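You operate a simulated robot arm through the tools that you are given. There is no shell and no other tool.

The job below is to be done with a simulated robot arm. You get a single attempt, and the scene is never put back.

TASK
Put the music on the speakers: green plug in OUT, mixer and speaker on, volume medium.
Fine: music slider at 2.

Only the result counts: the job must be done as asked and must still hold three seconds after the hand-in. Knocking over, shifting, dropping, spilling or breaking anything else fails it.

THE ROBOT
A 7-joint arm with a two-finger parallel gripper, fixed in place. Base frame: the origin is on the floor under the middle of its stand, x ahead of it, y to its left, z up. Units: m, degrees, N and s.
With the tool pointing down near the work surface it reaches from about 0.44 to 0.92 m from the base axis. Its first joint turns from -143.0 to 143.0 degrees. Payload 3 kg.
The TCP is the grasp point between the finger pads, 0.03 m short of the fingertips. In the tool frame z runs along the fingers and y along their closing line. The gripper opens to 0.094 m. The fingers are 0.028 m wide and 0.01 m thick; the gripper's body (0.05 by 0.096 m) begins 0.055 m behind the TCP.
Orientation is told as [roll, pitch, yaw] about the base's x, y, z axes, in that order, counted from this pose: with the fingers straight down and closing along the base's y, the tool's x points along the base's -x, its y along +y and its z along -z.

THE INTERFACE
- The arm moves only by the tool nudge_tool. Its argument "series" is a list of rows, each a list of 7 numbers: the shift along the tool's x, y, z in units of 50 mm (1.0 is 50 mm), then the turn, a rotation vector about the tool's x, y, z in units of 5 degrees (1.0 is 5 degrees), then the opening, from 0 (shut) to 1 (fully open). In form: [[dx, dy, dz, wx, wy, wz, grip], ...]. A call has 1 to 20 rows; each row shifts and turns the commanded pose from where the row before left it, along the tool's axes as they then stand. A call with a number of a shift or a turn outside -1 to 1 is refused whole. A row lasts 0.2 s, in which the tool goes at most 0.05 m and 8.6 degrees; a call with a longer step from one row to the next is refused whole, and so is a gripper value outside its range. Where a pose cannot be reached the arm comes as near as it can. A force on the tool above 40 N (or 10 N above the force at the start of the call, whichever is more), or a blocked arm, ends the call early, and 0.2 s more pass. Each finger travels about 0.072 m/s and halts on what it meets, pressing with about 33 N; the grip force reading is that of the motor and also rises with nothing between the fingers. The clock runs only during rows and for 0.2 s after the last one: add rows that do not move to give the fingers time. The reply holds the time, the measured pose of the TCP, the force on the tool along the base axes, the opening and the grip force, in the units named above and with some noise, with the torque about the TCP (base axes, N m) and any sound that the robot's microphone picked up, and new pictures: "views" is both (left out), scene, wrist or none.
- Cameras (640 x 400 px; columns grow to the right, rows downward): "scene" is fixed at [0.4024, -0.5075, 1.5821]; the picture's right is [0.86, -0.51, 0.00], its down [-0.27, -0.46, -0.84] and it looks along [0.43, 0.73, -0.54] (base axes); focal length 369 px, centre (320, 200). "wrist" rides on the gripper at [0.076, 0.014, -0.102] in the tool frame; the picture's right is [-0.18, 0.98, 0.00], its down [-0.75, -0.14, -0.64] and it looks along [-0.63, -0.12, 0.77] (tool axes); focal length 243 px, centre (320, 200).
- measure_at(camera, pixels): for up to 12 pixels [column, row] of the newest picture of that camera ("zoom" is the newest enlarged one), the place [x, y, z] in the base frame of the surface seen there, good to about 0.002 m, but the place of the scene camera against the robot may be out by one fixed shift of up to 0.012 m in any direction. The clock stands still meanwhile.
- enlarge(camera, box): a new picture of the part [left, top, right, bottom] of that camera's present view, enlarged. The clock stands still meanwhile.
- finish_job(): hands the job in; it is judged then, once.

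Open the gripper and draw the arm clear of the work before you hand the job in, unless the task says otherwise.

The tools are called after "Emit:" by a JSON object that holds its "api" and its "payload". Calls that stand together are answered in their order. nudge_tool: Moves the arm, as the interface text tells. Its arguments: {"type":"object","properties":{"series":{"type":"array","items":{"type":"array","items":{"type":"number"}}},"views":{"type":"string","enum":["both","scene","wrist","none"]}},"required":["series"]} The other tools are called the same way: measure_at (camera, pixels) gives the place of the surface under pixels of a picture; enlarge (camera, box) takes an enlarged picture of a part of a camera's view; finish_job () hands the job in.

At the start:

```text
time_s: 0.0
position: [0.4494, 0.0017, 1.3186]
tcp_rot: [0.0, 0.0, 0.0]
wrist_force: [-0.8, 0.5, -0.5]
ft_torque: [0.01, 0.03, -0.01]
width: 0.094
gripper_force: 0.1
```

scene: 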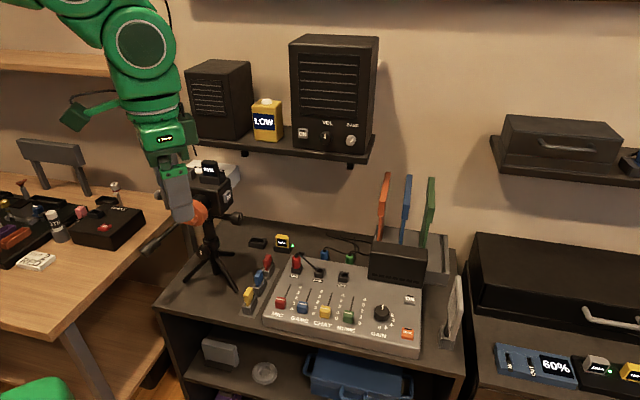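
wrist: 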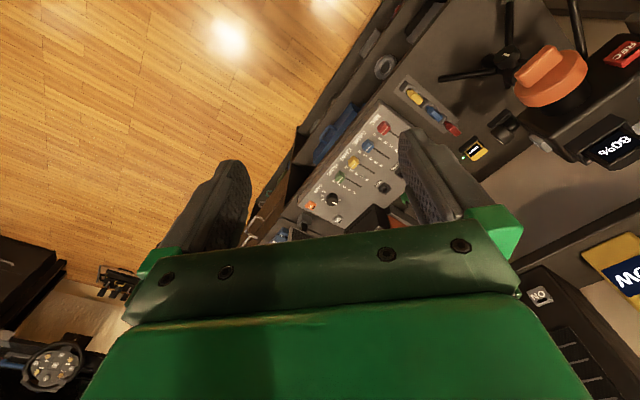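

I start by enlarging the scene: the mixer around (345,315), the speakers at (335,95), and the plugs at left of the mixer around (260,280).

Emit:
{"api": "enlarge", "payload": {"camera": "scene", "box": [230, 220, 470, 370]}}

Emit:
{"api": "enlarge", "payload": {"camera": "scene", "box": [180, 30, 400, 168]}}

Emit:
{"api": "enlarge", "payload": {"camera": "wrist", "box": [280, 70, 480, 240]}}

```text
2.67 times, centred on (350, 295) of scene
```

zoom: 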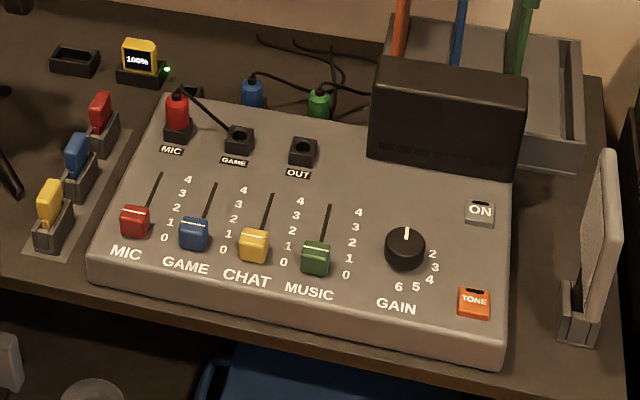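

```text
2.90 times, centred on (290, 99) of scene
```

zoom: 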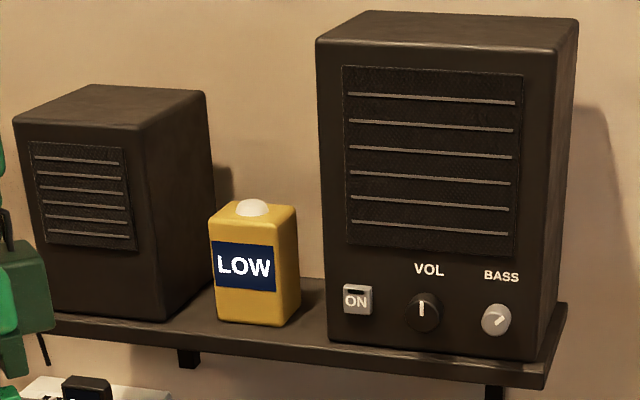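

```text
2.35 times, centred on (380, 155) of wrist
```

zoom: 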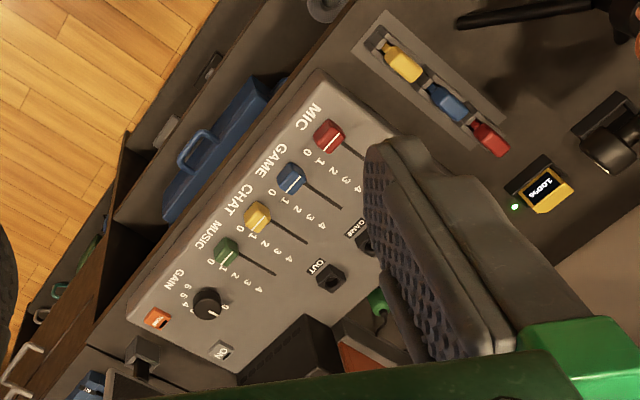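

The newest zoom (wrist) shows OUT at (328,275), ON at (222,350), the MUSIC slider at (225,252) and the green plug at (378,300). I measure those places.

Emit:
{"api": "measure_at", "payload": {"camera": "zoom", "pixels": [[328, 272], [222, 350], [225, 252], [378, 300], [157, 317], [208, 303], [257, 217], [215, 262], [232, 283], [258, 289], [270, 275], [328, 80]]}}

Emit:
{"api": "measure_at", "payload": {"camera": "scene", "pixels": [[343, 277], [410, 299], [349, 317], [350, 257], [326, 257], [302, 132], [325, 137], [350, 141], [266, 105], [264, 124], [382, 315], [335, 85]]}}

```text
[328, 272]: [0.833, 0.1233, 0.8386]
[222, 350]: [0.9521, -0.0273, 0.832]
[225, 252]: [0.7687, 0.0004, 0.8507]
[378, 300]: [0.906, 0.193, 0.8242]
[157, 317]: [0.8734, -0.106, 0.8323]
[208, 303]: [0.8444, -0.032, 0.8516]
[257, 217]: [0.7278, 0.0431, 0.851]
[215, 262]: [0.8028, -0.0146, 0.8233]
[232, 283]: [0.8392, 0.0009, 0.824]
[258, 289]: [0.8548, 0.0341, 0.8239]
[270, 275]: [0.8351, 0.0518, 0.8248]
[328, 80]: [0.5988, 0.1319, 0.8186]
```

```text
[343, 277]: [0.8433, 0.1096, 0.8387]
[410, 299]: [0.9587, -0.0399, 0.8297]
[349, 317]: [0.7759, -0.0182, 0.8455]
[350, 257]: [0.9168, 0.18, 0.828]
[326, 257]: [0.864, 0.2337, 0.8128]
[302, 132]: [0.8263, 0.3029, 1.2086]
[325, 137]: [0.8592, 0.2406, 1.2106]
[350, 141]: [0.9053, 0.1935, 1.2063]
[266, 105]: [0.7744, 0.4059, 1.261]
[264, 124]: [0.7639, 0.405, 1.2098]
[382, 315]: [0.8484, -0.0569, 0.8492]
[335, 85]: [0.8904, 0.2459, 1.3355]
```

I look more closely at the plugs behind the mixer near (338,255), the socket row, and the speaker's controls.

Emit:
{"api": "enlarge", "payload": {"camera": "scene", "box": [285, 230, 385, 292]}}

Emit:
{"api": "enlarge", "payload": {"camera": "scene", "box": [290, 110, 380, 166]}}

Emit:
{"api": "enlarge", "payload": {"camera": "scene", "box": [320, 270, 430, 340]}}

```text
6.40 times, centred on (335, 261) of scene
```

zoom: 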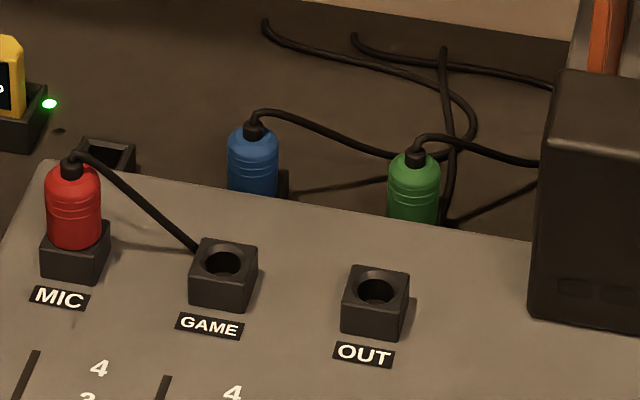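

```text
7.11 times, centred on (335, 138) of scene
```

zoom: 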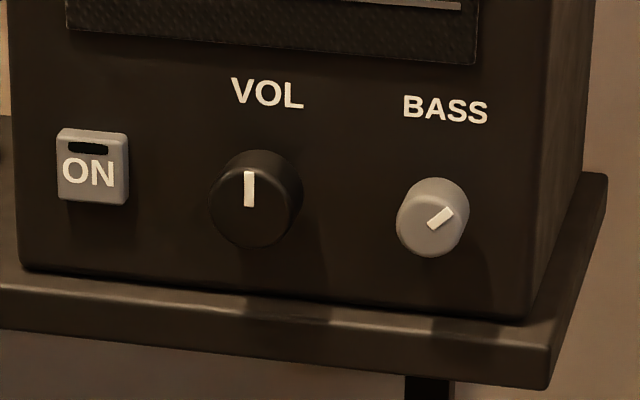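

```text
5.71 times, centred on (375, 305) of scene
```

zoom: 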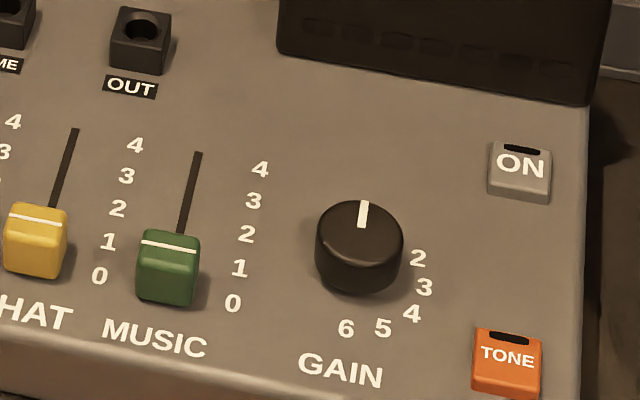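

Now I measure the obstacles: tripod camera (205,185), its orange knob (197,212), the rack (400,262), the boards (382,205), and the plug details.

Emit:
{"api": "measure_at", "payload": {"camera": "scene", "pixels": [[208, 170], [197, 213], [225, 195], [237, 217], [205, 250], [395, 262], [370, 245], [382, 190], [430, 190], [265, 105], [455, 310], [415, 345]]}}

Emit:
{"api": "measure_at", "payload": {"camera": "wrist", "pixels": [[550, 80], [620, 145], [520, 45], [550, 140], [385, 65], [412, 97], [430, 115], [452, 130], [475, 150], [500, 120]]}}

Emit:
{"api": "enlarge", "payload": {"camera": "scene", "box": [100, 60, 300, 300]}}

```text
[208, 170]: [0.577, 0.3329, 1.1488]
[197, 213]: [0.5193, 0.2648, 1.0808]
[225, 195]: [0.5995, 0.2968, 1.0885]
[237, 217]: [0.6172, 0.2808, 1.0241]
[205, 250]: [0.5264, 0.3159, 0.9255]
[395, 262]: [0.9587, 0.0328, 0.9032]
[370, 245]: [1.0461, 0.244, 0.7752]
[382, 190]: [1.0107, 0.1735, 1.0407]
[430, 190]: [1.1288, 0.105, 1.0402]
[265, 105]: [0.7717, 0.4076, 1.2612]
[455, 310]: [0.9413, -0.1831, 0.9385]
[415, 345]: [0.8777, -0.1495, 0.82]
```

```text
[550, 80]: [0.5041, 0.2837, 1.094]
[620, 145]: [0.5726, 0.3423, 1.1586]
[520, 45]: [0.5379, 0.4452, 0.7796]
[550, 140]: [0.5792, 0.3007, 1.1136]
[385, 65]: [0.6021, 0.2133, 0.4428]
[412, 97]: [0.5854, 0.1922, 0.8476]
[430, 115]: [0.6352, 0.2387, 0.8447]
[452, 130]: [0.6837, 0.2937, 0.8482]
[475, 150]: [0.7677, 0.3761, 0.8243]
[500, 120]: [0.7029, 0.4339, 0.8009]
```

```text
1.67 times, centred on (200, 180) of scene
```

zoom: 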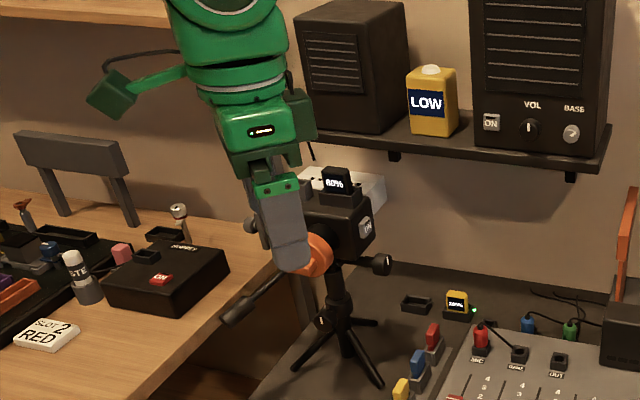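

I check the tripod's pan handle tip near scene (148,248) and then move the hand over the mixer for a closer look.

Emit:
{"api": "measure_at", "payload": {"camera": "scene", "pixels": [[148, 247], [160, 240], [175, 228], [185, 195], [175, 165]]}}

Emit:
{"api": "nudge_tool", "payload": {"series": [[-0.6, 0, 0.8, 0, 0, 0, 1], [-0.6, 0, 0.8, 0, 0, 0, 1], [-0.6, 0, 0.8, 0, 0, 0, 1], [-0.4, 0, 0.8, 0, 0, 0, 1], [0, 0, 0.8, 0, 0, 0, 1]], "views": "both"}}

```text
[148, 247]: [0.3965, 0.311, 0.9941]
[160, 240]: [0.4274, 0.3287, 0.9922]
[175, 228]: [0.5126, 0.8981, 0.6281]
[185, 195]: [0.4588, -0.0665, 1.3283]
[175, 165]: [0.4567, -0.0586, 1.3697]
```

```text
time_s: 1.2
position: [0.5617, 0.0031, 1.1154]
tcp_rot: [0.1, -0.1, 0.0]
wrist_force: [-0.7, 0.2, 0.0]
ft_torque: [-0.01, 0.02, 0.01]
width: 0.0939
gripper_force: 0.0
```

scene: 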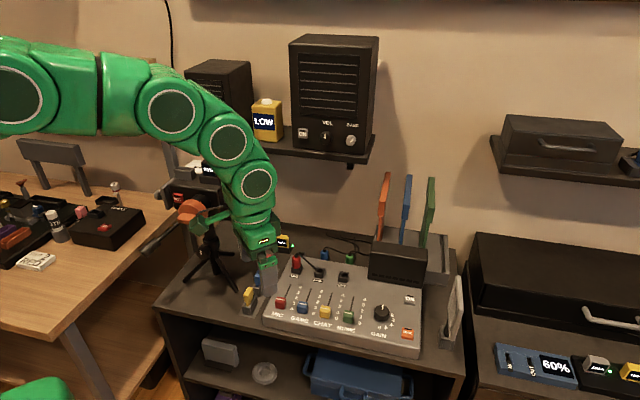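
wrist: 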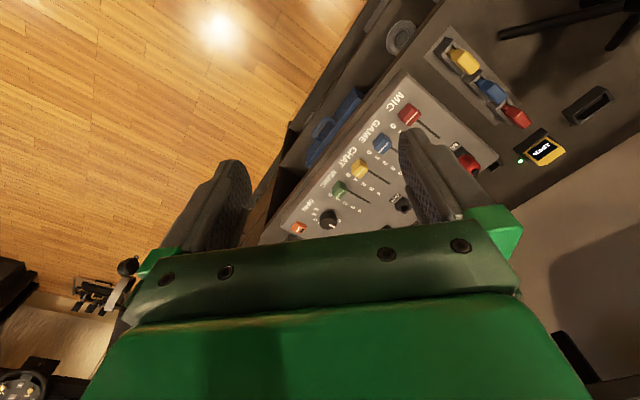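

The arm responds as commanded. I now yaw the tool by +45° so that its axes line up with the mixer, and look again.

Emit:
{"api": "nudge_tool", "payload": {"series": [[0, 0, 0, 0, 0, -1, 1], [0, 0, 0, 0, 0, -1, 1], [0, 0, 0, 0, 0, -1, 1], [0, 0, 0, 0, 0, -1, 1], [0, 0, 0, 0, 0, -1, 1], [0, 0, 0, 0, 0, -1, 1], [0, 0, 0, 0, 0, -1, 1], [0, 0, 0, 0, 0, -1, 1], [0, 0, 0, 0, 0, -1, 1]], "views": "both"}}

```text
time_s: 3.2
position: [0.5602, 0.0022, 1.1186]
tcp_rot: [0.0, 0.1, 45.2]
wrist_force: [-0.2, 0.4, 0.4]
ft_torque: [-0.01, 0.04, 0.0]
width: 0.0942
gripper_force: 0.1
```

scene: 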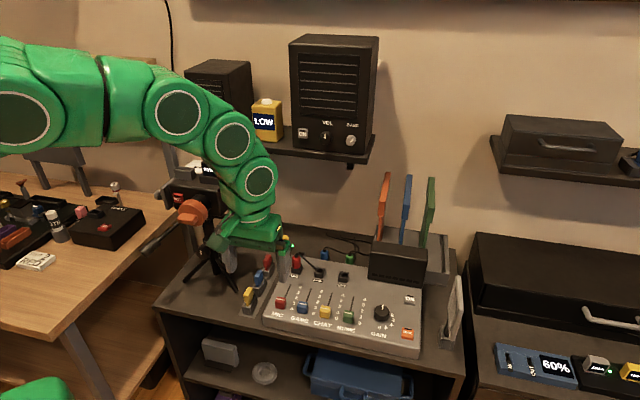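
wrist: 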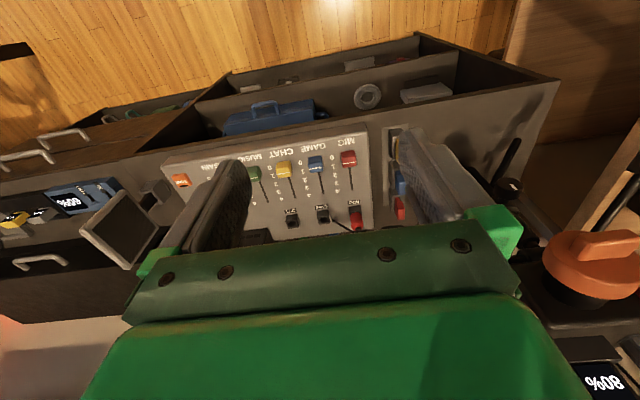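

I enlarge the wrist view around the mixer to measure its sliders and sockets.

Emit:
{"api": "enlarge", "payload": {"camera": "wrist", "box": [240, 130, 400, 240]}}

```text
3.64 times, centred on (320, 185) of wrist
```

zoom: 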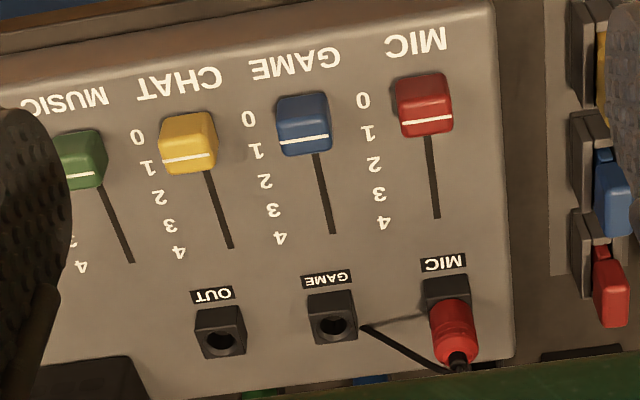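

I measure slot ends, white cap lines and the printed numbers in this zoom for the mixer's axes and scale.

Emit:
{"api": "measure_at", "payload": {"camera": "zoom", "pixels": [[437, 217], [428, 140], [427, 122], [302, 140], [333, 233], [188, 158], [230, 247], [132, 262], [85, 174], [103, 190], [221, 340], [333, 323]]}}

Emit:
{"api": "measure_at", "payload": {"camera": "zoom", "pixels": [[362, 100], [367, 133], [373, 164], [378, 194], [383, 222], [138, 138], [148, 169], [160, 197], [169, 226], [178, 252], [82, 267], [495, 20]]}}

```text
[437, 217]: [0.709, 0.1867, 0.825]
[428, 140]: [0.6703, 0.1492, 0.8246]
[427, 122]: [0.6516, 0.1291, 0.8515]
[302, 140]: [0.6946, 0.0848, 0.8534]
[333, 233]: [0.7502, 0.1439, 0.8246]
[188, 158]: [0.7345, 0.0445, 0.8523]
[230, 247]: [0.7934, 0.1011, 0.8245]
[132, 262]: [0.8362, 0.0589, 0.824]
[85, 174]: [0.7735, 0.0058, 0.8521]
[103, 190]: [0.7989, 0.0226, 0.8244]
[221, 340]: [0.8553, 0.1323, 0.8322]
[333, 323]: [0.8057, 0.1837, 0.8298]
```

```text
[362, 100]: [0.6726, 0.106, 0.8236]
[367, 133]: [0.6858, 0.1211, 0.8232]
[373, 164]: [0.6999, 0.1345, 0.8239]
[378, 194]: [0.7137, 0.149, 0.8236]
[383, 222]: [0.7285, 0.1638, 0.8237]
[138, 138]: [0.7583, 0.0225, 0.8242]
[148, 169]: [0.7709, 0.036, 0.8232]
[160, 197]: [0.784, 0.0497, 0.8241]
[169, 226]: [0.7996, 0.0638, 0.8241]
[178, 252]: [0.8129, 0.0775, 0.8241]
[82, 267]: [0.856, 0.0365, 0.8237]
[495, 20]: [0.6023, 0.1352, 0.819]
```

All caps sit at 0 (their white lines lie at the "0" marks) and the mixer is yawed 45°. Now I check how far the shelf overhangs the green plug: shelf edge near scene (330,155) and (372,160).

Emit:
{"api": "measure_at", "payload": {"camera": "scene", "pixels": [[330, 154], [366, 162], [372, 150], [250, 147], [195, 138], [338, 254], [338, 250], [347, 258], [313, 250], [343, 244], [374, 138], [297, 60]]}}

Emit:
{"api": "enlarge", "payload": {"camera": "scene", "box": [180, 20, 400, 170]}}

```text
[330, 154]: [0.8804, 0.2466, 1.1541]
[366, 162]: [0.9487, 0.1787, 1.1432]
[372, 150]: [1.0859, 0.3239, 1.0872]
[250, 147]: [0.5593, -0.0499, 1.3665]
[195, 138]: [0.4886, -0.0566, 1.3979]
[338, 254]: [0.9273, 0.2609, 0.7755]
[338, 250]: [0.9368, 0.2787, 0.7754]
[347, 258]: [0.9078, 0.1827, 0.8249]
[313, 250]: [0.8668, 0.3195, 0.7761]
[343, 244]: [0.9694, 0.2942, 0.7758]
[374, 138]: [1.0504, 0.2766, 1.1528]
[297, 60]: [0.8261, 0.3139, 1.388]
```

```text
2.67 times, centred on (290, 95) of scene
```

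zoom: 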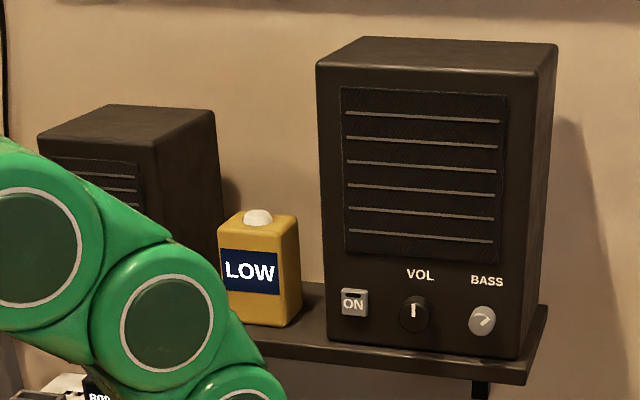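

The shelf front edge sits at about v=(x+y)/√2=0.80 and the green plug at v≈0.777, so it is just in front of the shelf. I move the hand over the mixer to look at OUT and the green plug from closer up.

Emit:
{"api": "nudge_tool", "payload": {"series": [[-0.8, -0.44, 0.28, 0, 0, 0, 1], [-0.8, -0.44, 0.28, 0, 0, 0, 1], [-0.8, -0.44, 0.28, 0, 0, 0, 1], [-0.8, -0.44, 0.28, 0, 0, 0, 1], [-0.8, -0.44, 0.28, 0, 0, 0, 1]], "views": "both"}}

```text
time_s: 4.4
position: [0.7778, 0.0649, 1.0493]
tcp_rot: [-0.1, 0.1, 45.1]
wrist_force: [-0.2, 0.5, -0.2]
ft_torque: [-0.04, 0.01, 0.03]
width: 0.0938
gripper_force: 0.0
```

scene: 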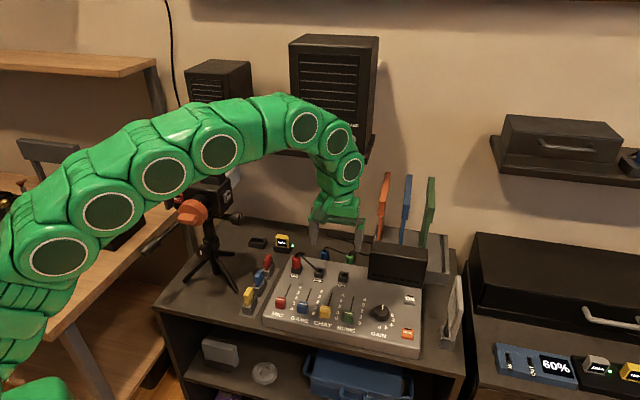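
wrist: 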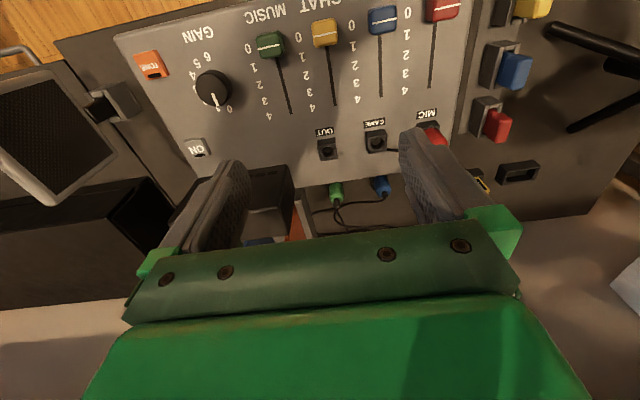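

The view now shows OUT at (326,148), GAME at (376,140), and the green plug at (336,193). I enlarge that region.

Emit:
{"api": "enlarge", "payload": {"camera": "wrist", "box": [260, 100, 420, 240]}}

```text
2.86 times, centred on (340, 170) of wrist
```

zoom: 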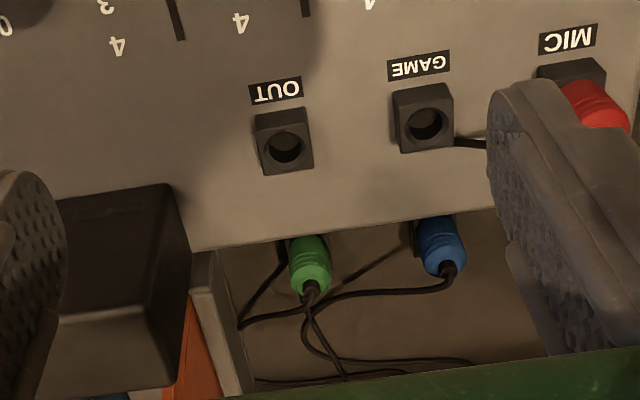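

I measure the rim of OUT's hole, the block's corners, the green plug's sides and the cable relief in this zoom.

Emit:
{"api": "measure_at", "payload": {"camera": "zoom", "pixels": [[261, 144], [304, 139], [310, 168], [268, 173], [263, 160], [308, 154], [283, 135], [400, 122], [446, 116], [451, 144], [408, 149], [285, 146]]}}

Emit:
{"api": "measure_at", "payload": {"camera": "zoom", "pixels": [[309, 248], [310, 262], [311, 276], [295, 275], [327, 275], [311, 287], [292, 255], [328, 250], [300, 240], [440, 240], [442, 265], [310, 300]]}}

```text
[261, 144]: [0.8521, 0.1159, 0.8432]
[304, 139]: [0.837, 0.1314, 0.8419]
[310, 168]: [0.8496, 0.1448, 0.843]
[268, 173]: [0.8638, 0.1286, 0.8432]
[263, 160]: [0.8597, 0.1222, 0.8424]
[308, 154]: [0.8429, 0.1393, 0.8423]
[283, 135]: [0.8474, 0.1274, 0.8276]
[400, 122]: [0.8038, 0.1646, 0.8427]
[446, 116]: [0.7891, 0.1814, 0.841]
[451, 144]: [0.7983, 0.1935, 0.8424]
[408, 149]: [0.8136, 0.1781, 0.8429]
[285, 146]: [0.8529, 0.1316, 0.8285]
```

```text
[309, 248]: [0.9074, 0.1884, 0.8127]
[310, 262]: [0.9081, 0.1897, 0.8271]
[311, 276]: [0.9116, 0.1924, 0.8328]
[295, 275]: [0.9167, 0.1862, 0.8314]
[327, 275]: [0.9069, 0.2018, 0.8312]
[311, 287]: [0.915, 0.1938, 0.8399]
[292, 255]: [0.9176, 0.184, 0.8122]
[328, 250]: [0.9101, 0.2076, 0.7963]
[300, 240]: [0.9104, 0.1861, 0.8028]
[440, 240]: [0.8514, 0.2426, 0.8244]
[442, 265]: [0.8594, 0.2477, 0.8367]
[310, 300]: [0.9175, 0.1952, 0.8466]
```

I measure the mixer's rear edge (250,243), the black rack's left side (190,250), the cables, and the blue plug's near side to know the finger room.

Emit:
{"api": "measure_at", "payload": {"camera": "zoom", "pixels": [[240, 238], [255, 241], [380, 224], [188, 215], [186, 300], [178, 188], [205, 262], [240, 340], [400, 290], [340, 292], [270, 310], [420, 245]]}}

Emit:
{"api": "measure_at", "payload": {"camera": "wrist", "pixels": [[436, 133], [430, 125], [290, 178], [285, 240], [197, 148], [151, 63], [212, 88], [270, 47]]}}

Emit:
{"api": "enlarge", "payload": {"camera": "scene", "box": [285, 240, 385, 302]}}

```text
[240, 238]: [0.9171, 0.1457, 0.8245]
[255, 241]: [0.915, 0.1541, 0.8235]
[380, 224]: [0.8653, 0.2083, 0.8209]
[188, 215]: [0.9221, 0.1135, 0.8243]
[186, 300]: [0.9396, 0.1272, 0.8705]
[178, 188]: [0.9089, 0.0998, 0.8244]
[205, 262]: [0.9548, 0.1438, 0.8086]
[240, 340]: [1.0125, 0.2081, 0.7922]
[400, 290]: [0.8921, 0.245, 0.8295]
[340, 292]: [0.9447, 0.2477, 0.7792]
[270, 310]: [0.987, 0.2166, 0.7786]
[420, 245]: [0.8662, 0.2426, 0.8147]
```

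```text
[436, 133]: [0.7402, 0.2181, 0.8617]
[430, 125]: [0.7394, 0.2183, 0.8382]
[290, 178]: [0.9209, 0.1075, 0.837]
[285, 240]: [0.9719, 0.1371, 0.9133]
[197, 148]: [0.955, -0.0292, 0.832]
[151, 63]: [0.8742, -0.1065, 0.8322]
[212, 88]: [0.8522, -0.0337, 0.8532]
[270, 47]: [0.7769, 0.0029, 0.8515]
```

```text
6.40 times, centred on (335, 271) of scene
```

zoom: 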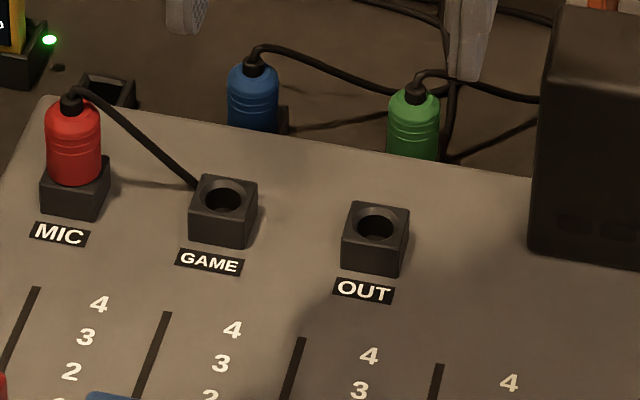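

I measure the red plug seated in MIC (zoom 73,150) as a guide to the seated height, and the heights of the blue/green plugs.

Emit:
{"api": "measure_at", "payload": {"camera": "zoom", "pixels": [[73, 118], [73, 130], [73, 150], [74, 176], [72, 100], [48, 140], [98, 140], [414, 95], [414, 110], [414, 140], [412, 90], [375, 225]]}}

Emit:
{"api": "measure_at", "payload": {"camera": "zoom", "pixels": [[252, 70], [252, 85], [252, 115], [285, 120], [465, 60], [185, 15], [374, 208], [374, 240], [352, 222], [398, 224], [374, 262]]}}

```text
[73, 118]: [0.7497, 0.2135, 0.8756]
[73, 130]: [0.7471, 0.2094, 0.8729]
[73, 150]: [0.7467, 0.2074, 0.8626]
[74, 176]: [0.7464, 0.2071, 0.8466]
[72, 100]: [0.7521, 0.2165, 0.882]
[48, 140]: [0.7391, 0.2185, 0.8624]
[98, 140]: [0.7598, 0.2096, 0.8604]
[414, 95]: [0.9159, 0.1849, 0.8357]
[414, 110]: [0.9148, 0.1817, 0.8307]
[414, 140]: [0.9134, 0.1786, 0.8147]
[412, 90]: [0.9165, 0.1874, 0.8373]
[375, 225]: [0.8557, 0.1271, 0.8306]
```

```text
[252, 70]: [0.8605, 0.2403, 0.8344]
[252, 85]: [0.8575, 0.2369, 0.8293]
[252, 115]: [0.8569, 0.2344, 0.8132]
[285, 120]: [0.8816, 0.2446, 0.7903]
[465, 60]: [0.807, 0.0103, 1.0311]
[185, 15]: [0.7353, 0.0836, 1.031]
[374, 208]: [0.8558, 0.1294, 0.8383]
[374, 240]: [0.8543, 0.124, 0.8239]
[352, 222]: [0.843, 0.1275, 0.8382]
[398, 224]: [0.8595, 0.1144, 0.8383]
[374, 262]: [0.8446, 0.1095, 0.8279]
```

Seated plugs stand about 0.040 m higher than the green one does now (0.840 top). I tilt the tool 20° forward to stay clear of the shelf, narrow the gripper, and go halfway to the green plug.

Emit:
{"api": "nudge_tool", "payload": {"series": [[0, 0, 0, 0, -1, 0, 0.8], [0, 0, 0, 0, -1, 0, 0.6], [0, 0, 0, 0, -1, 0, 0.53], [0, 0, 0, 0, -1, 0, 0.53], [-0.314, -0.01, 0.511, 0, 0, 0, 0.53], [-0.314, -0.01, 0.511, 0, 0, 0, 0.53], [-0.314, -0.01, 0.511, 0, 0, 0, 0.53], [-0.314, -0.01, 0.511, 0, 0, 0, 0.53]], "views": "both"}}

```text
time_s: 6.2
position: [0.8459, 0.1305, 0.9744]
tcp_rot: [0.0, -20.0, 45.0]
wrist_force: [0.6, 0.5, 0.1]
ft_torque: [0.01, 0.05, -0.05]
width: 0.0497
gripper_force: 0.1
```

scene: 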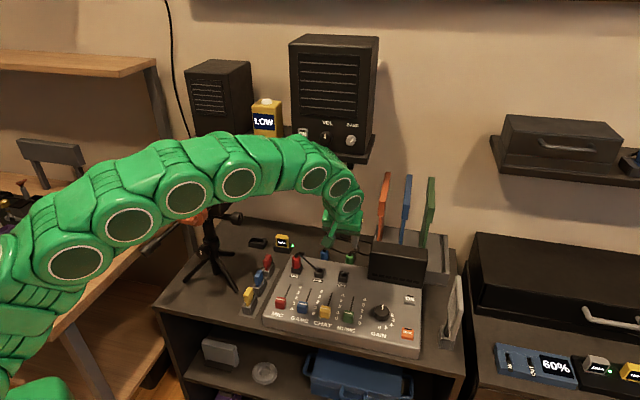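
wrist: 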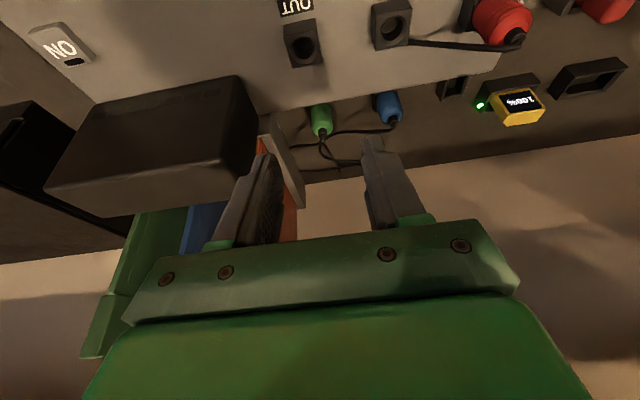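

The tilt worked; the green plug is at wrist (321,118). I enlarge to refine its place.

Emit:
{"api": "enlarge", "payload": {"camera": "wrist", "box": [270, 80, 420, 180]}}

```text
4.00 times, centred on (345, 130) of wrist
```

zoom: 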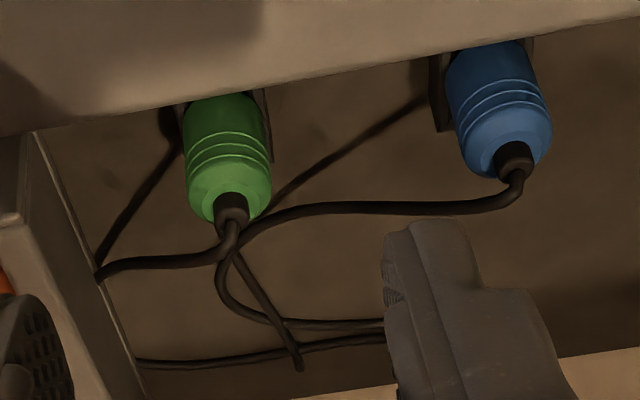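

I measure the plug's outline and dome.

Emit:
{"api": "measure_at", "payload": {"camera": "zoom", "pixels": [[191, 165], [266, 160], [228, 120], [228, 150], [228, 180], [215, 185], [245, 183], [231, 202], [186, 125], [258, 120], [265, 125], [232, 225]]}}

```text
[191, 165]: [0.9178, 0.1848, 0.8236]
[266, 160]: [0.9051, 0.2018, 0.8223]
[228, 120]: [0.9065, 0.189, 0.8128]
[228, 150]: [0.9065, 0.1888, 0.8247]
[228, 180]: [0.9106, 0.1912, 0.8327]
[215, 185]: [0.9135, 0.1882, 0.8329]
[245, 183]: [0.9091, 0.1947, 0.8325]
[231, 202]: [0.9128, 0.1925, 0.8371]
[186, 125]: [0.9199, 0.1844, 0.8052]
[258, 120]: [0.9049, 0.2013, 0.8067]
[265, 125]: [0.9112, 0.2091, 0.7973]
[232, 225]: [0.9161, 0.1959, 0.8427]
```

The plug's axis is at about (0.914, 0.196) with a diameter near 0.021. I move above it (TCP z≈0.885) with the fingers straddling.

Emit:
{"api": "nudge_tool", "payload": {"series": [[-0.292, -0.009, 0.582, 0, 0, 0, 0.53], [-0.292, -0.009, 0.582, 0, 0, 0, 0.53], [-0.292, -0.009, 0.582, 0, 0, 0, 0.53], [-0.292, -0.009, 0.582, 0, 0, 0, 0.53], [0, 0, 0, 0, 0, 0, 0.53]], "views": "both"}}

```text
time_s: 7.4
position: [0.9156, 0.1945, 0.8847]
tcp_rot: [0.0, -20.0, 45.0]
wrist_force: [0.7, -0.4, -0.4]
ft_torque: [-0.02, 0.04, 0.01]
width: 0.0498
gripper_force: 0.0
```

scene: 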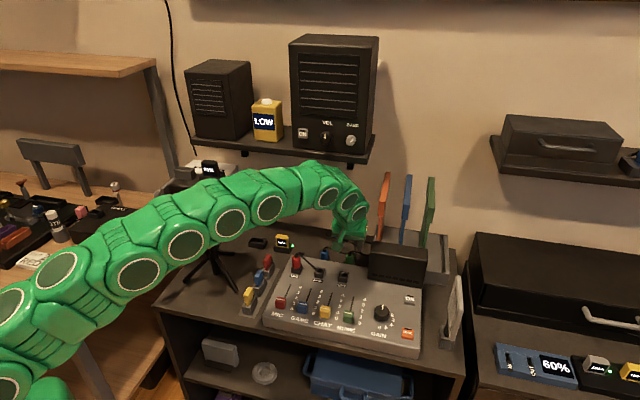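
wrist: 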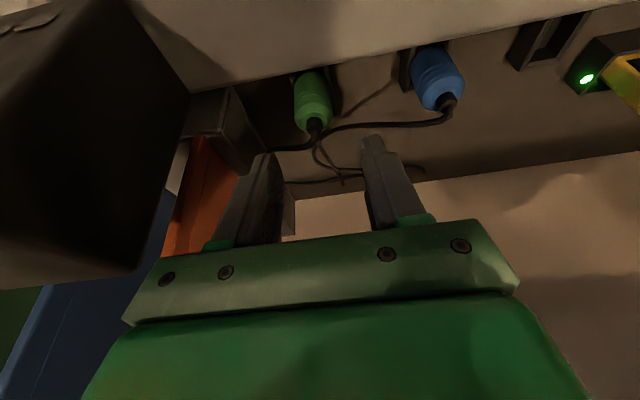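

Hand is above the plug with fingers either side (u offset ≈2 mm). I lower it vertically 0.046 m.

Emit:
{"api": "nudge_tool", "payload": {"series": [[0.105, 0.02, 0.288, 0, 0, 0, 0.53], [0.105, 0, 0.288, 0, 0, 0, 0.53], [0.104, 0, 0.288, 0, 0, 0, 0.53], [0, 0, 0, 0, 0, 0, 0.53]], "views": "both"}}

```text
time_s: 8.4
position: [0.9145, 0.1968, 0.8379]
tcp_rot: [-0.1, -20.1, 44.9]
wrist_force: [0.0, 0.2, -0.1]
ft_torque: [-0.02, -0.01, -0.01]
width: 0.0499
gripper_force: 0.2
```

scene: 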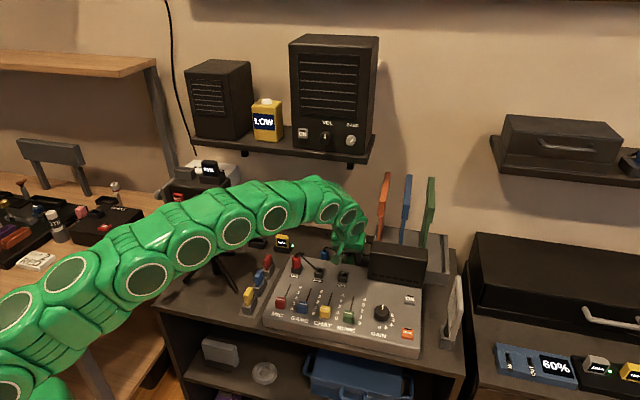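
wrist: 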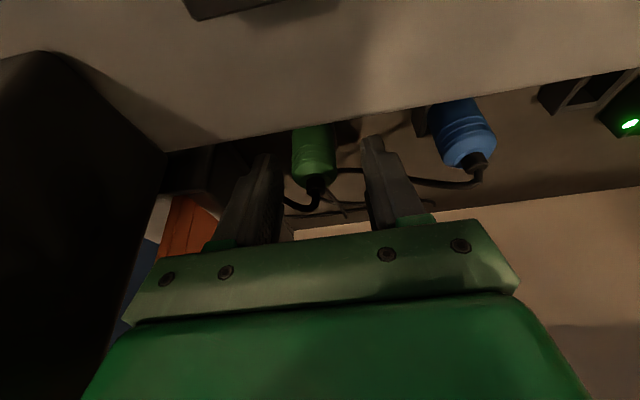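

The green plug stands between the fingers at (313,160). I close the gripper and wait.

Emit:
{"api": "nudge_tool", "payload": {"series": [[0, 0, 0, 0, 0, 0, 0.3], [0, 0, 0, 0, 0, 0, 0], [0, 0, 0, 0, 0, 0, 0], [0, 0, 0, 0, 0, 0, 0]], "views": "wrist"}}

```text
time_s: 9.4
position: [0.9154, 0.1967, 0.8384]
tcp_rot: [0.0, -20.0, 45.0]
wrist_force: [4.3, -4.2, 2.7]
ft_torque: [-0.1, -0.17, -0.04]
width: 0.0233
gripper_force: 33.1
```

wrist: 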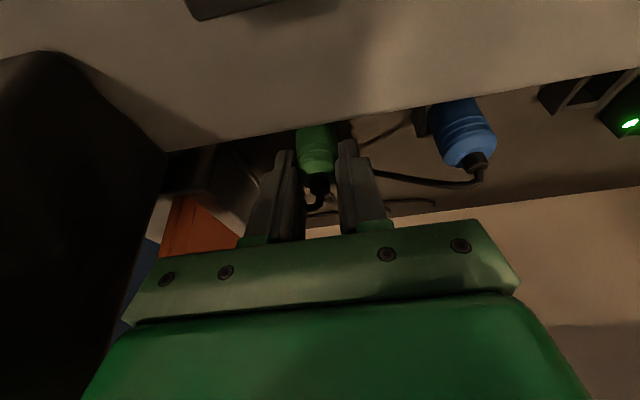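

Gripped at 0.0233 m with a small sideways load (~6 N along +u), so I ease the hand toward +u by 1 mm and lift straight up 0.09 m.

Emit:
{"api": "nudge_tool", "payload": {"series": [[0, -0.02, 0, 0, 0, 0, 0], [-0.05, 0, -0.141, 0, 0, 0, 0], [-0.103, 0, -0.282, 0, 0, 0, 0], [-0.103, 0, -0.282, 0, 0, 0, 0], [-0.103, 0, -0.282, 0, 0, 0, 0], [-0.103, 0, -0.282, 0, 0, 0, 0], [-0.103, 0, -0.282, 0, 0, 0, 0], [-0.05, 0, -0.141, 0, 0, 0, 0]], "views": "both"}}

```text
time_s: 11.2
position: [0.9147, 0.1974, 0.9272]
tcp_rot: [0.0, -19.9, 45.0]
wrist_force: [0.0, 0.0, 0.0]
ft_torque: [0.01, 0.0, 0.02]
width: 0.0232
gripper_force: 33.1
```

scene: 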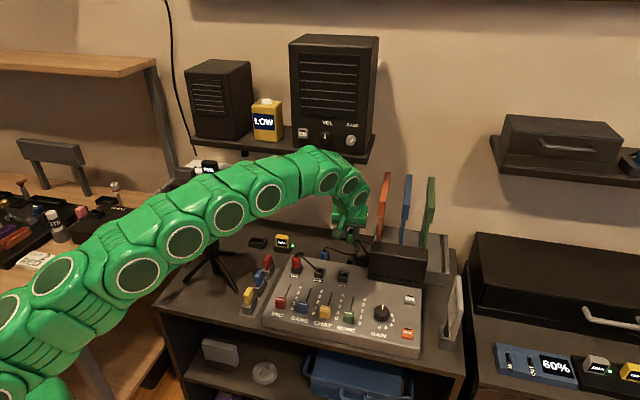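
wrist: 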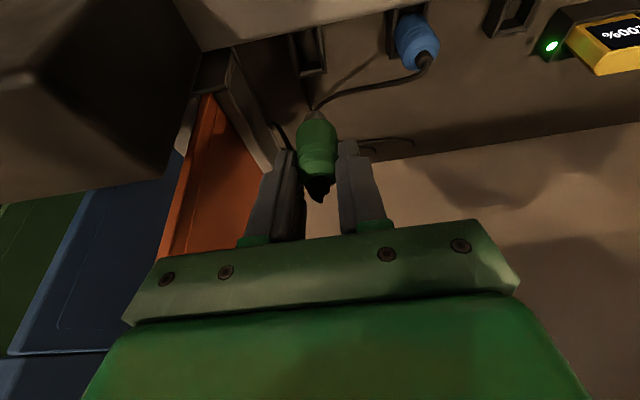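

The plug came out cleanly; I enlarge to check its tilt and pin.

Emit:
{"api": "enlarge", "payload": {"camera": "wrist", "box": [260, 80, 400, 210]}}

Emit:
{"api": "enlarge", "payload": {"camera": "scene", "box": [310, 200, 400, 290]}}

```text
3.08 times, centred on (330, 145) of wrist
```

zoom: 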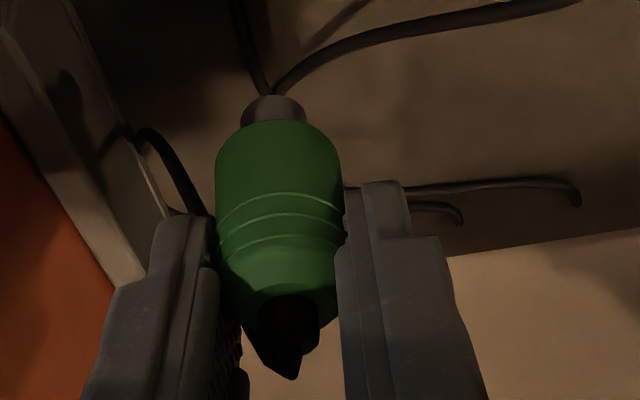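

```text
4.44 times, centred on (355, 245) of scene
```

zoom: 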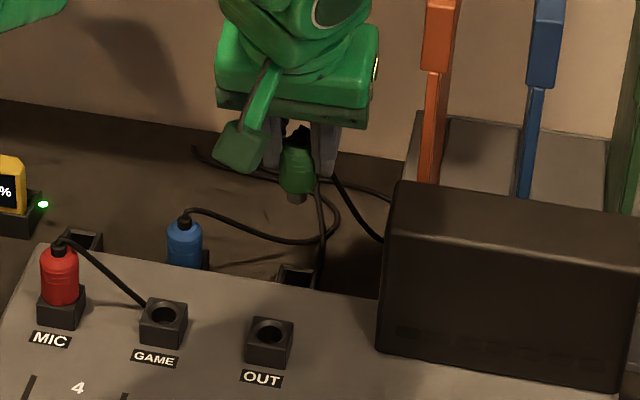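

I measure the pin tip and plug edges in this scene zoom.

Emit:
{"api": "measure_at", "payload": {"camera": "zoom", "pixels": [[297, 199], [297, 190], [285, 182], [308, 183], [296, 150], [284, 165], [312, 165], [269, 325], [270, 350], [295, 275]]}}

Emit:
{"api": "measure_at", "payload": {"camera": "wrist", "pixels": [[318, 118], [318, 113], [318, 125], [318, 135], [318, 150], [307, 140], [333, 138]]}}

```text
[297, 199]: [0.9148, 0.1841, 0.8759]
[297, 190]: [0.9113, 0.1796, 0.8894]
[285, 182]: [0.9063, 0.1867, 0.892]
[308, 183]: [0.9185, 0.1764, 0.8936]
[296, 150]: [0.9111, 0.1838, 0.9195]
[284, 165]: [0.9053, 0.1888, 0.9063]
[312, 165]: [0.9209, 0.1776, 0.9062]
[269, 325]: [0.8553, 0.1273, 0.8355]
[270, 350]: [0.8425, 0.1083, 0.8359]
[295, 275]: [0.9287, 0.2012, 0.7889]
```

```text
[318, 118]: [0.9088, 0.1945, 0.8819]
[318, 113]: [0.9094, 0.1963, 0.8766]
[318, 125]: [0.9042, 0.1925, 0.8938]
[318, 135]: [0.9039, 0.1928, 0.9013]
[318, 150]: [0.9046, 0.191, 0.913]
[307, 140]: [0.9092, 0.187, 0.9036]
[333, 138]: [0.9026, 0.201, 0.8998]
```

The plug hangs vertical with its pin tip at z≈0.876. I carry it back over OUT (centre 0.8506, 0.1302), staying above the block.

Emit:
{"api": "nudge_tool", "payload": {"series": [[0.457, -0.011, -0.0865, 0, 0, 0, 0], [0.457, -0.011, -0.0865, 0, 0, 0, 0], [0.457, -0.011, -0.0865, 0, 0, 0, 0], [0.457, -0.011, -0.0865, 0, 0, 0, 0], [0, 0, 0, 0, 0, 0, 0]], "views": "both"}}

```text
time_s: 12.4
position: [0.8498, 0.1323, 0.9121]
tcp_rot: [0.0, -20.0, 44.9]
wrist_force: [1.1, 0.2, 0.5]
ft_torque: [0.02, 0.01, -0.01]
width: 0.0235
gripper_force: 33.0
```

scene: 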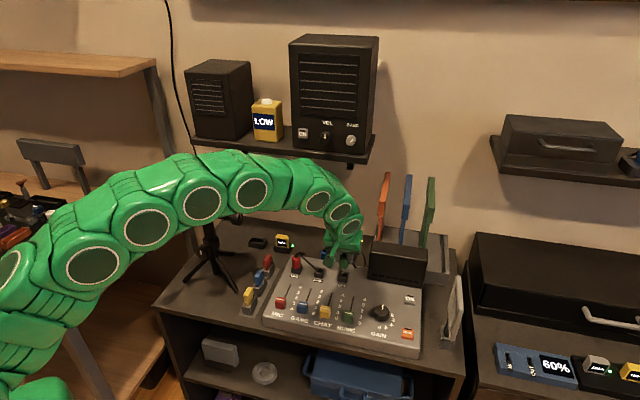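
wrist: 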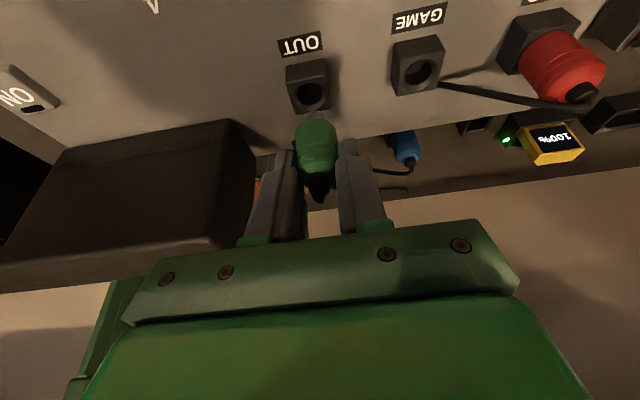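

The plug hovers over OUT; OUT's hole is at (311,95) with the pin just behind it. I enlarge both views to check the alignment.

Emit:
{"api": "enlarge", "payload": {"camera": "scene", "box": [315, 235, 375, 290]}}

Emit:
{"api": "enlarge", "payload": {"camera": "wrist", "box": [260, 50, 380, 200]}}

```text
7.27 times, centred on (345, 262) of scene
```

zoom: 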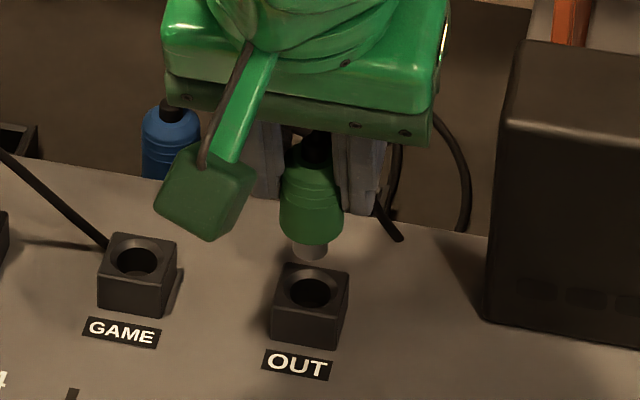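

```text
2.67 times, centred on (320, 125) of wrist
```

zoom: 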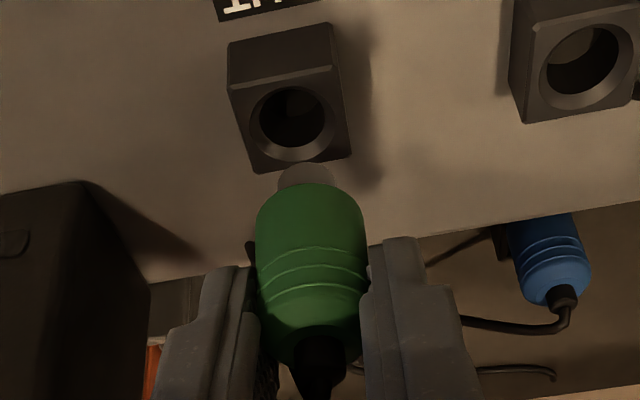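

I measure the pin and OUT's rim in the same zoom so their offset is in one frame.

Emit:
{"api": "measure_at", "payload": {"camera": "zoom", "pixels": [[304, 168], [303, 176], [284, 180], [330, 176], [243, 120], [338, 107], [298, 168], [285, 78], [311, 200], [311, 235], [262, 225], [360, 215]]}}

```text
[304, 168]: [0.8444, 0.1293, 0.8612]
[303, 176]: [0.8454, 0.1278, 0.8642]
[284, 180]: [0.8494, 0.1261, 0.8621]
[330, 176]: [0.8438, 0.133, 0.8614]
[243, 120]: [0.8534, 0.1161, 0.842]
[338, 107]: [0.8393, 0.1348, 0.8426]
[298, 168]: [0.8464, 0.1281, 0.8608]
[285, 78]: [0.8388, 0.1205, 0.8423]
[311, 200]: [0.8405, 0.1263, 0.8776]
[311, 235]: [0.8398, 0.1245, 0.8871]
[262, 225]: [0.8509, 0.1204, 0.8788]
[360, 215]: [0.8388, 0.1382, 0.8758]
```

The pin (u≈0.507) is about 2 mm short of the hole centre (u≈0.5095) along the mixer's row, while v matches. I correct 2 mm and lower 10 mm.

Emit:
{"api": "nudge_tool", "payload": {"series": [[0.034, -0.02, 0.094, 0, 0, 0, 0], [0.034, -0.02, 0.094, 0, 0, 0, 0], [0, 0, 0, 0, 0, 0, 0]], "views": "both"}}

Emit:
{"api": "enlarge", "payload": {"camera": "wrist", "box": [260, 50, 380, 200]}}

Emit:
{"api": "enlarge", "payload": {"camera": "scene", "box": [315, 235, 375, 290]}}

```text
time_s: 13.2
position: [0.8515, 0.1285, 0.9036]
tcp_rot: [-0.1, -20.0, 45.0]
wrist_force: [-0.3, 0.3, 0.3]
ft_torque: [-0.02, -0.02, 0.01]
width: 0.0235
gripper_force: 33.1
```

scene: 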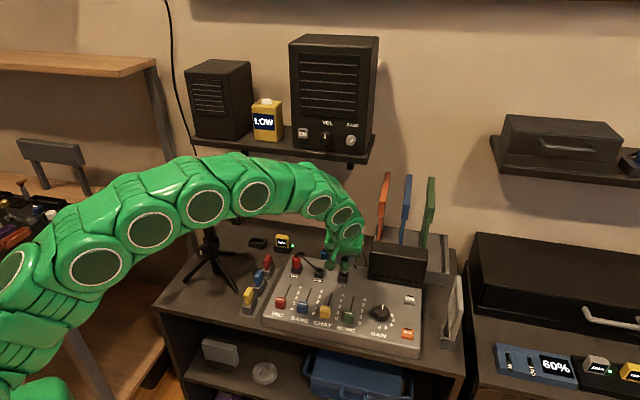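
wrist: 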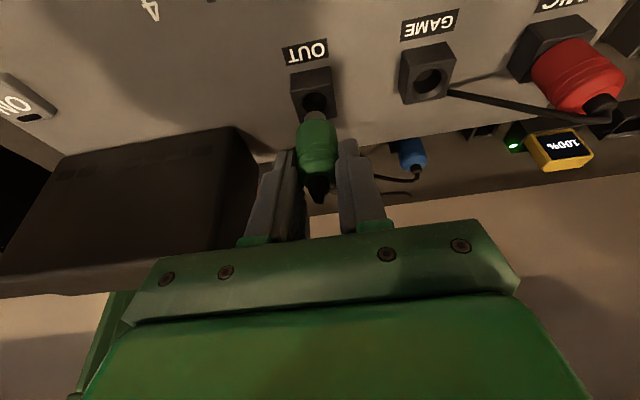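

```text
2.67 times, centred on (320, 125) of wrist
```

zoom: 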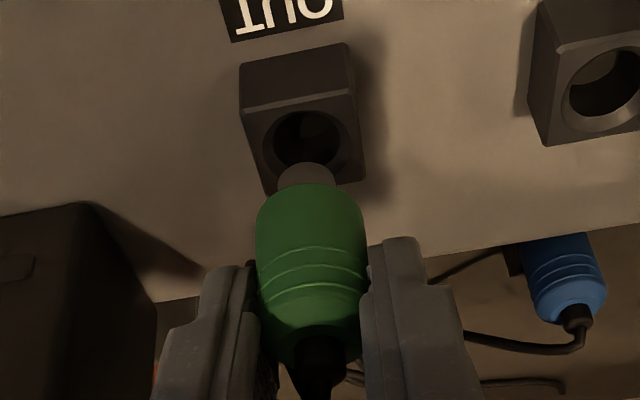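

```text
7.27 times, centred on (345, 262) of scene
```

zoom: 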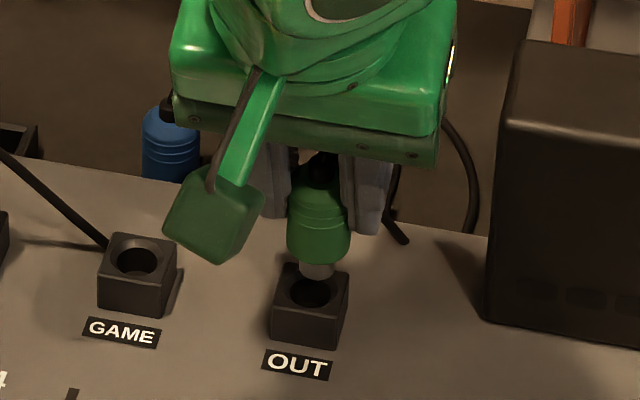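

Now the pin appears within ~1 mm of the hole across the row (scene pin col 317 vs hole 312). I check the fore-aft alignment by measuring in the wrist view.

Emit:
{"api": "measure_at", "payload": {"camera": "wrist", "pixels": [[292, 93], [331, 87], [336, 117], [301, 121], [314.5, 113], [314.5, 116.5], [307, 118], [323, 117], [315, 127], [315, 140], [299, 135], [334, 133]]}}

Emit:
{"api": "nudge_tool", "payload": {"series": [[0, 0.01, 0, 0, 0, 0, 0], [0, 0, 0, 0, 0, 0, 0]], "views": "none"}}

```text
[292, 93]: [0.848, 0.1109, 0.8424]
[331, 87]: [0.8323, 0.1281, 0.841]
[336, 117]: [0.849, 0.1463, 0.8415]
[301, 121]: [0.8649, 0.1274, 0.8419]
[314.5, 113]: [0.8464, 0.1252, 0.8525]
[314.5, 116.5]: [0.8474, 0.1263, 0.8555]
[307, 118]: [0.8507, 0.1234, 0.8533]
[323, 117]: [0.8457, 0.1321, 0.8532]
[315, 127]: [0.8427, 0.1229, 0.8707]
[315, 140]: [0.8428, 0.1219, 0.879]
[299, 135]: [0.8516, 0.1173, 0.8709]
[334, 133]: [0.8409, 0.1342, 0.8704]
```

```text
time_s: 13.8
position: [0.8514, 0.1295, 0.9038]
tcp_rot: [0.0, -19.9, 45.0]
wrist_force: [0.5, 0.3, -0.1]
ft_torque: [-0.01, 0.02, -0.01]
width: 0.0235
gripper_force: 33.1
```

Pin and hole now agree to within about 1 mm in both directions. I lower in 3 mm steps and watch the force.

Emit:
{"api": "nudge_tool", "payload": {"series": [[0.0205, 0, 0.0564, 0, 0, 0, 0], [0.0205, 0, 0.0564, 0, 0, 0, 0], [0.0205, 0, 0.0564, 0, 0, 0, 0], [0.0205, 0, 0.0564, 0, 0, 0, 0], [0.0205, 0, 0.0564, 0, 0, 0, 0], [0, 0, 0, 0, 0, 0, 0]], "views": "both"}}

Emit:
{"api": "enlarge", "payload": {"camera": "scene", "box": [315, 235, 375, 290]}}

```text
time_s: 14.7
position: [0.8523, 0.1293, 0.8971]
tcp_rot: [-0.1, -20.3, 45.0]
wrist_force: [-11.9, -3.8, 9.5]
ft_torque: [-0.11, 0.58, 0.05]
width: 0.0237
gripper_force: 32.8
stopped in row 4: the force on the tool passed its limit at 46 N (the readings are from after the stop); the commanded pose is now the measured one
```

scene: 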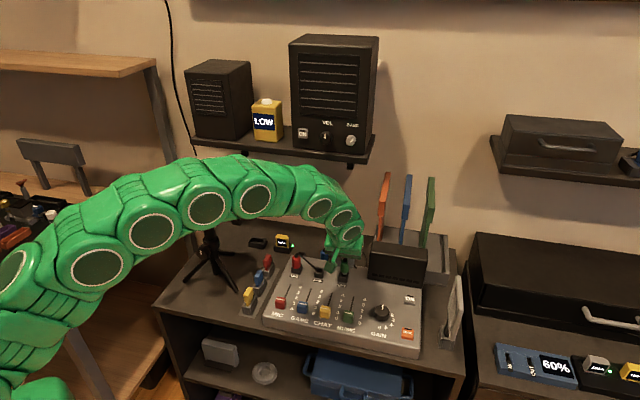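
wrist: 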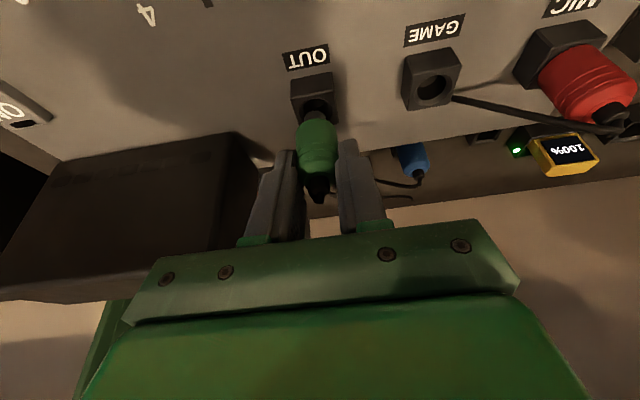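

```text
7.27 times, centred on (345, 262) of scene
```

zoom: 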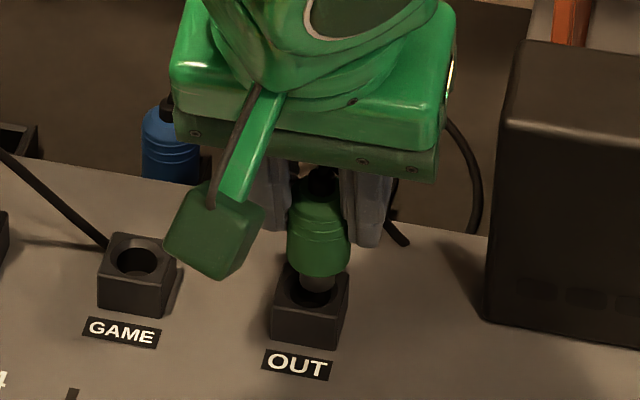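

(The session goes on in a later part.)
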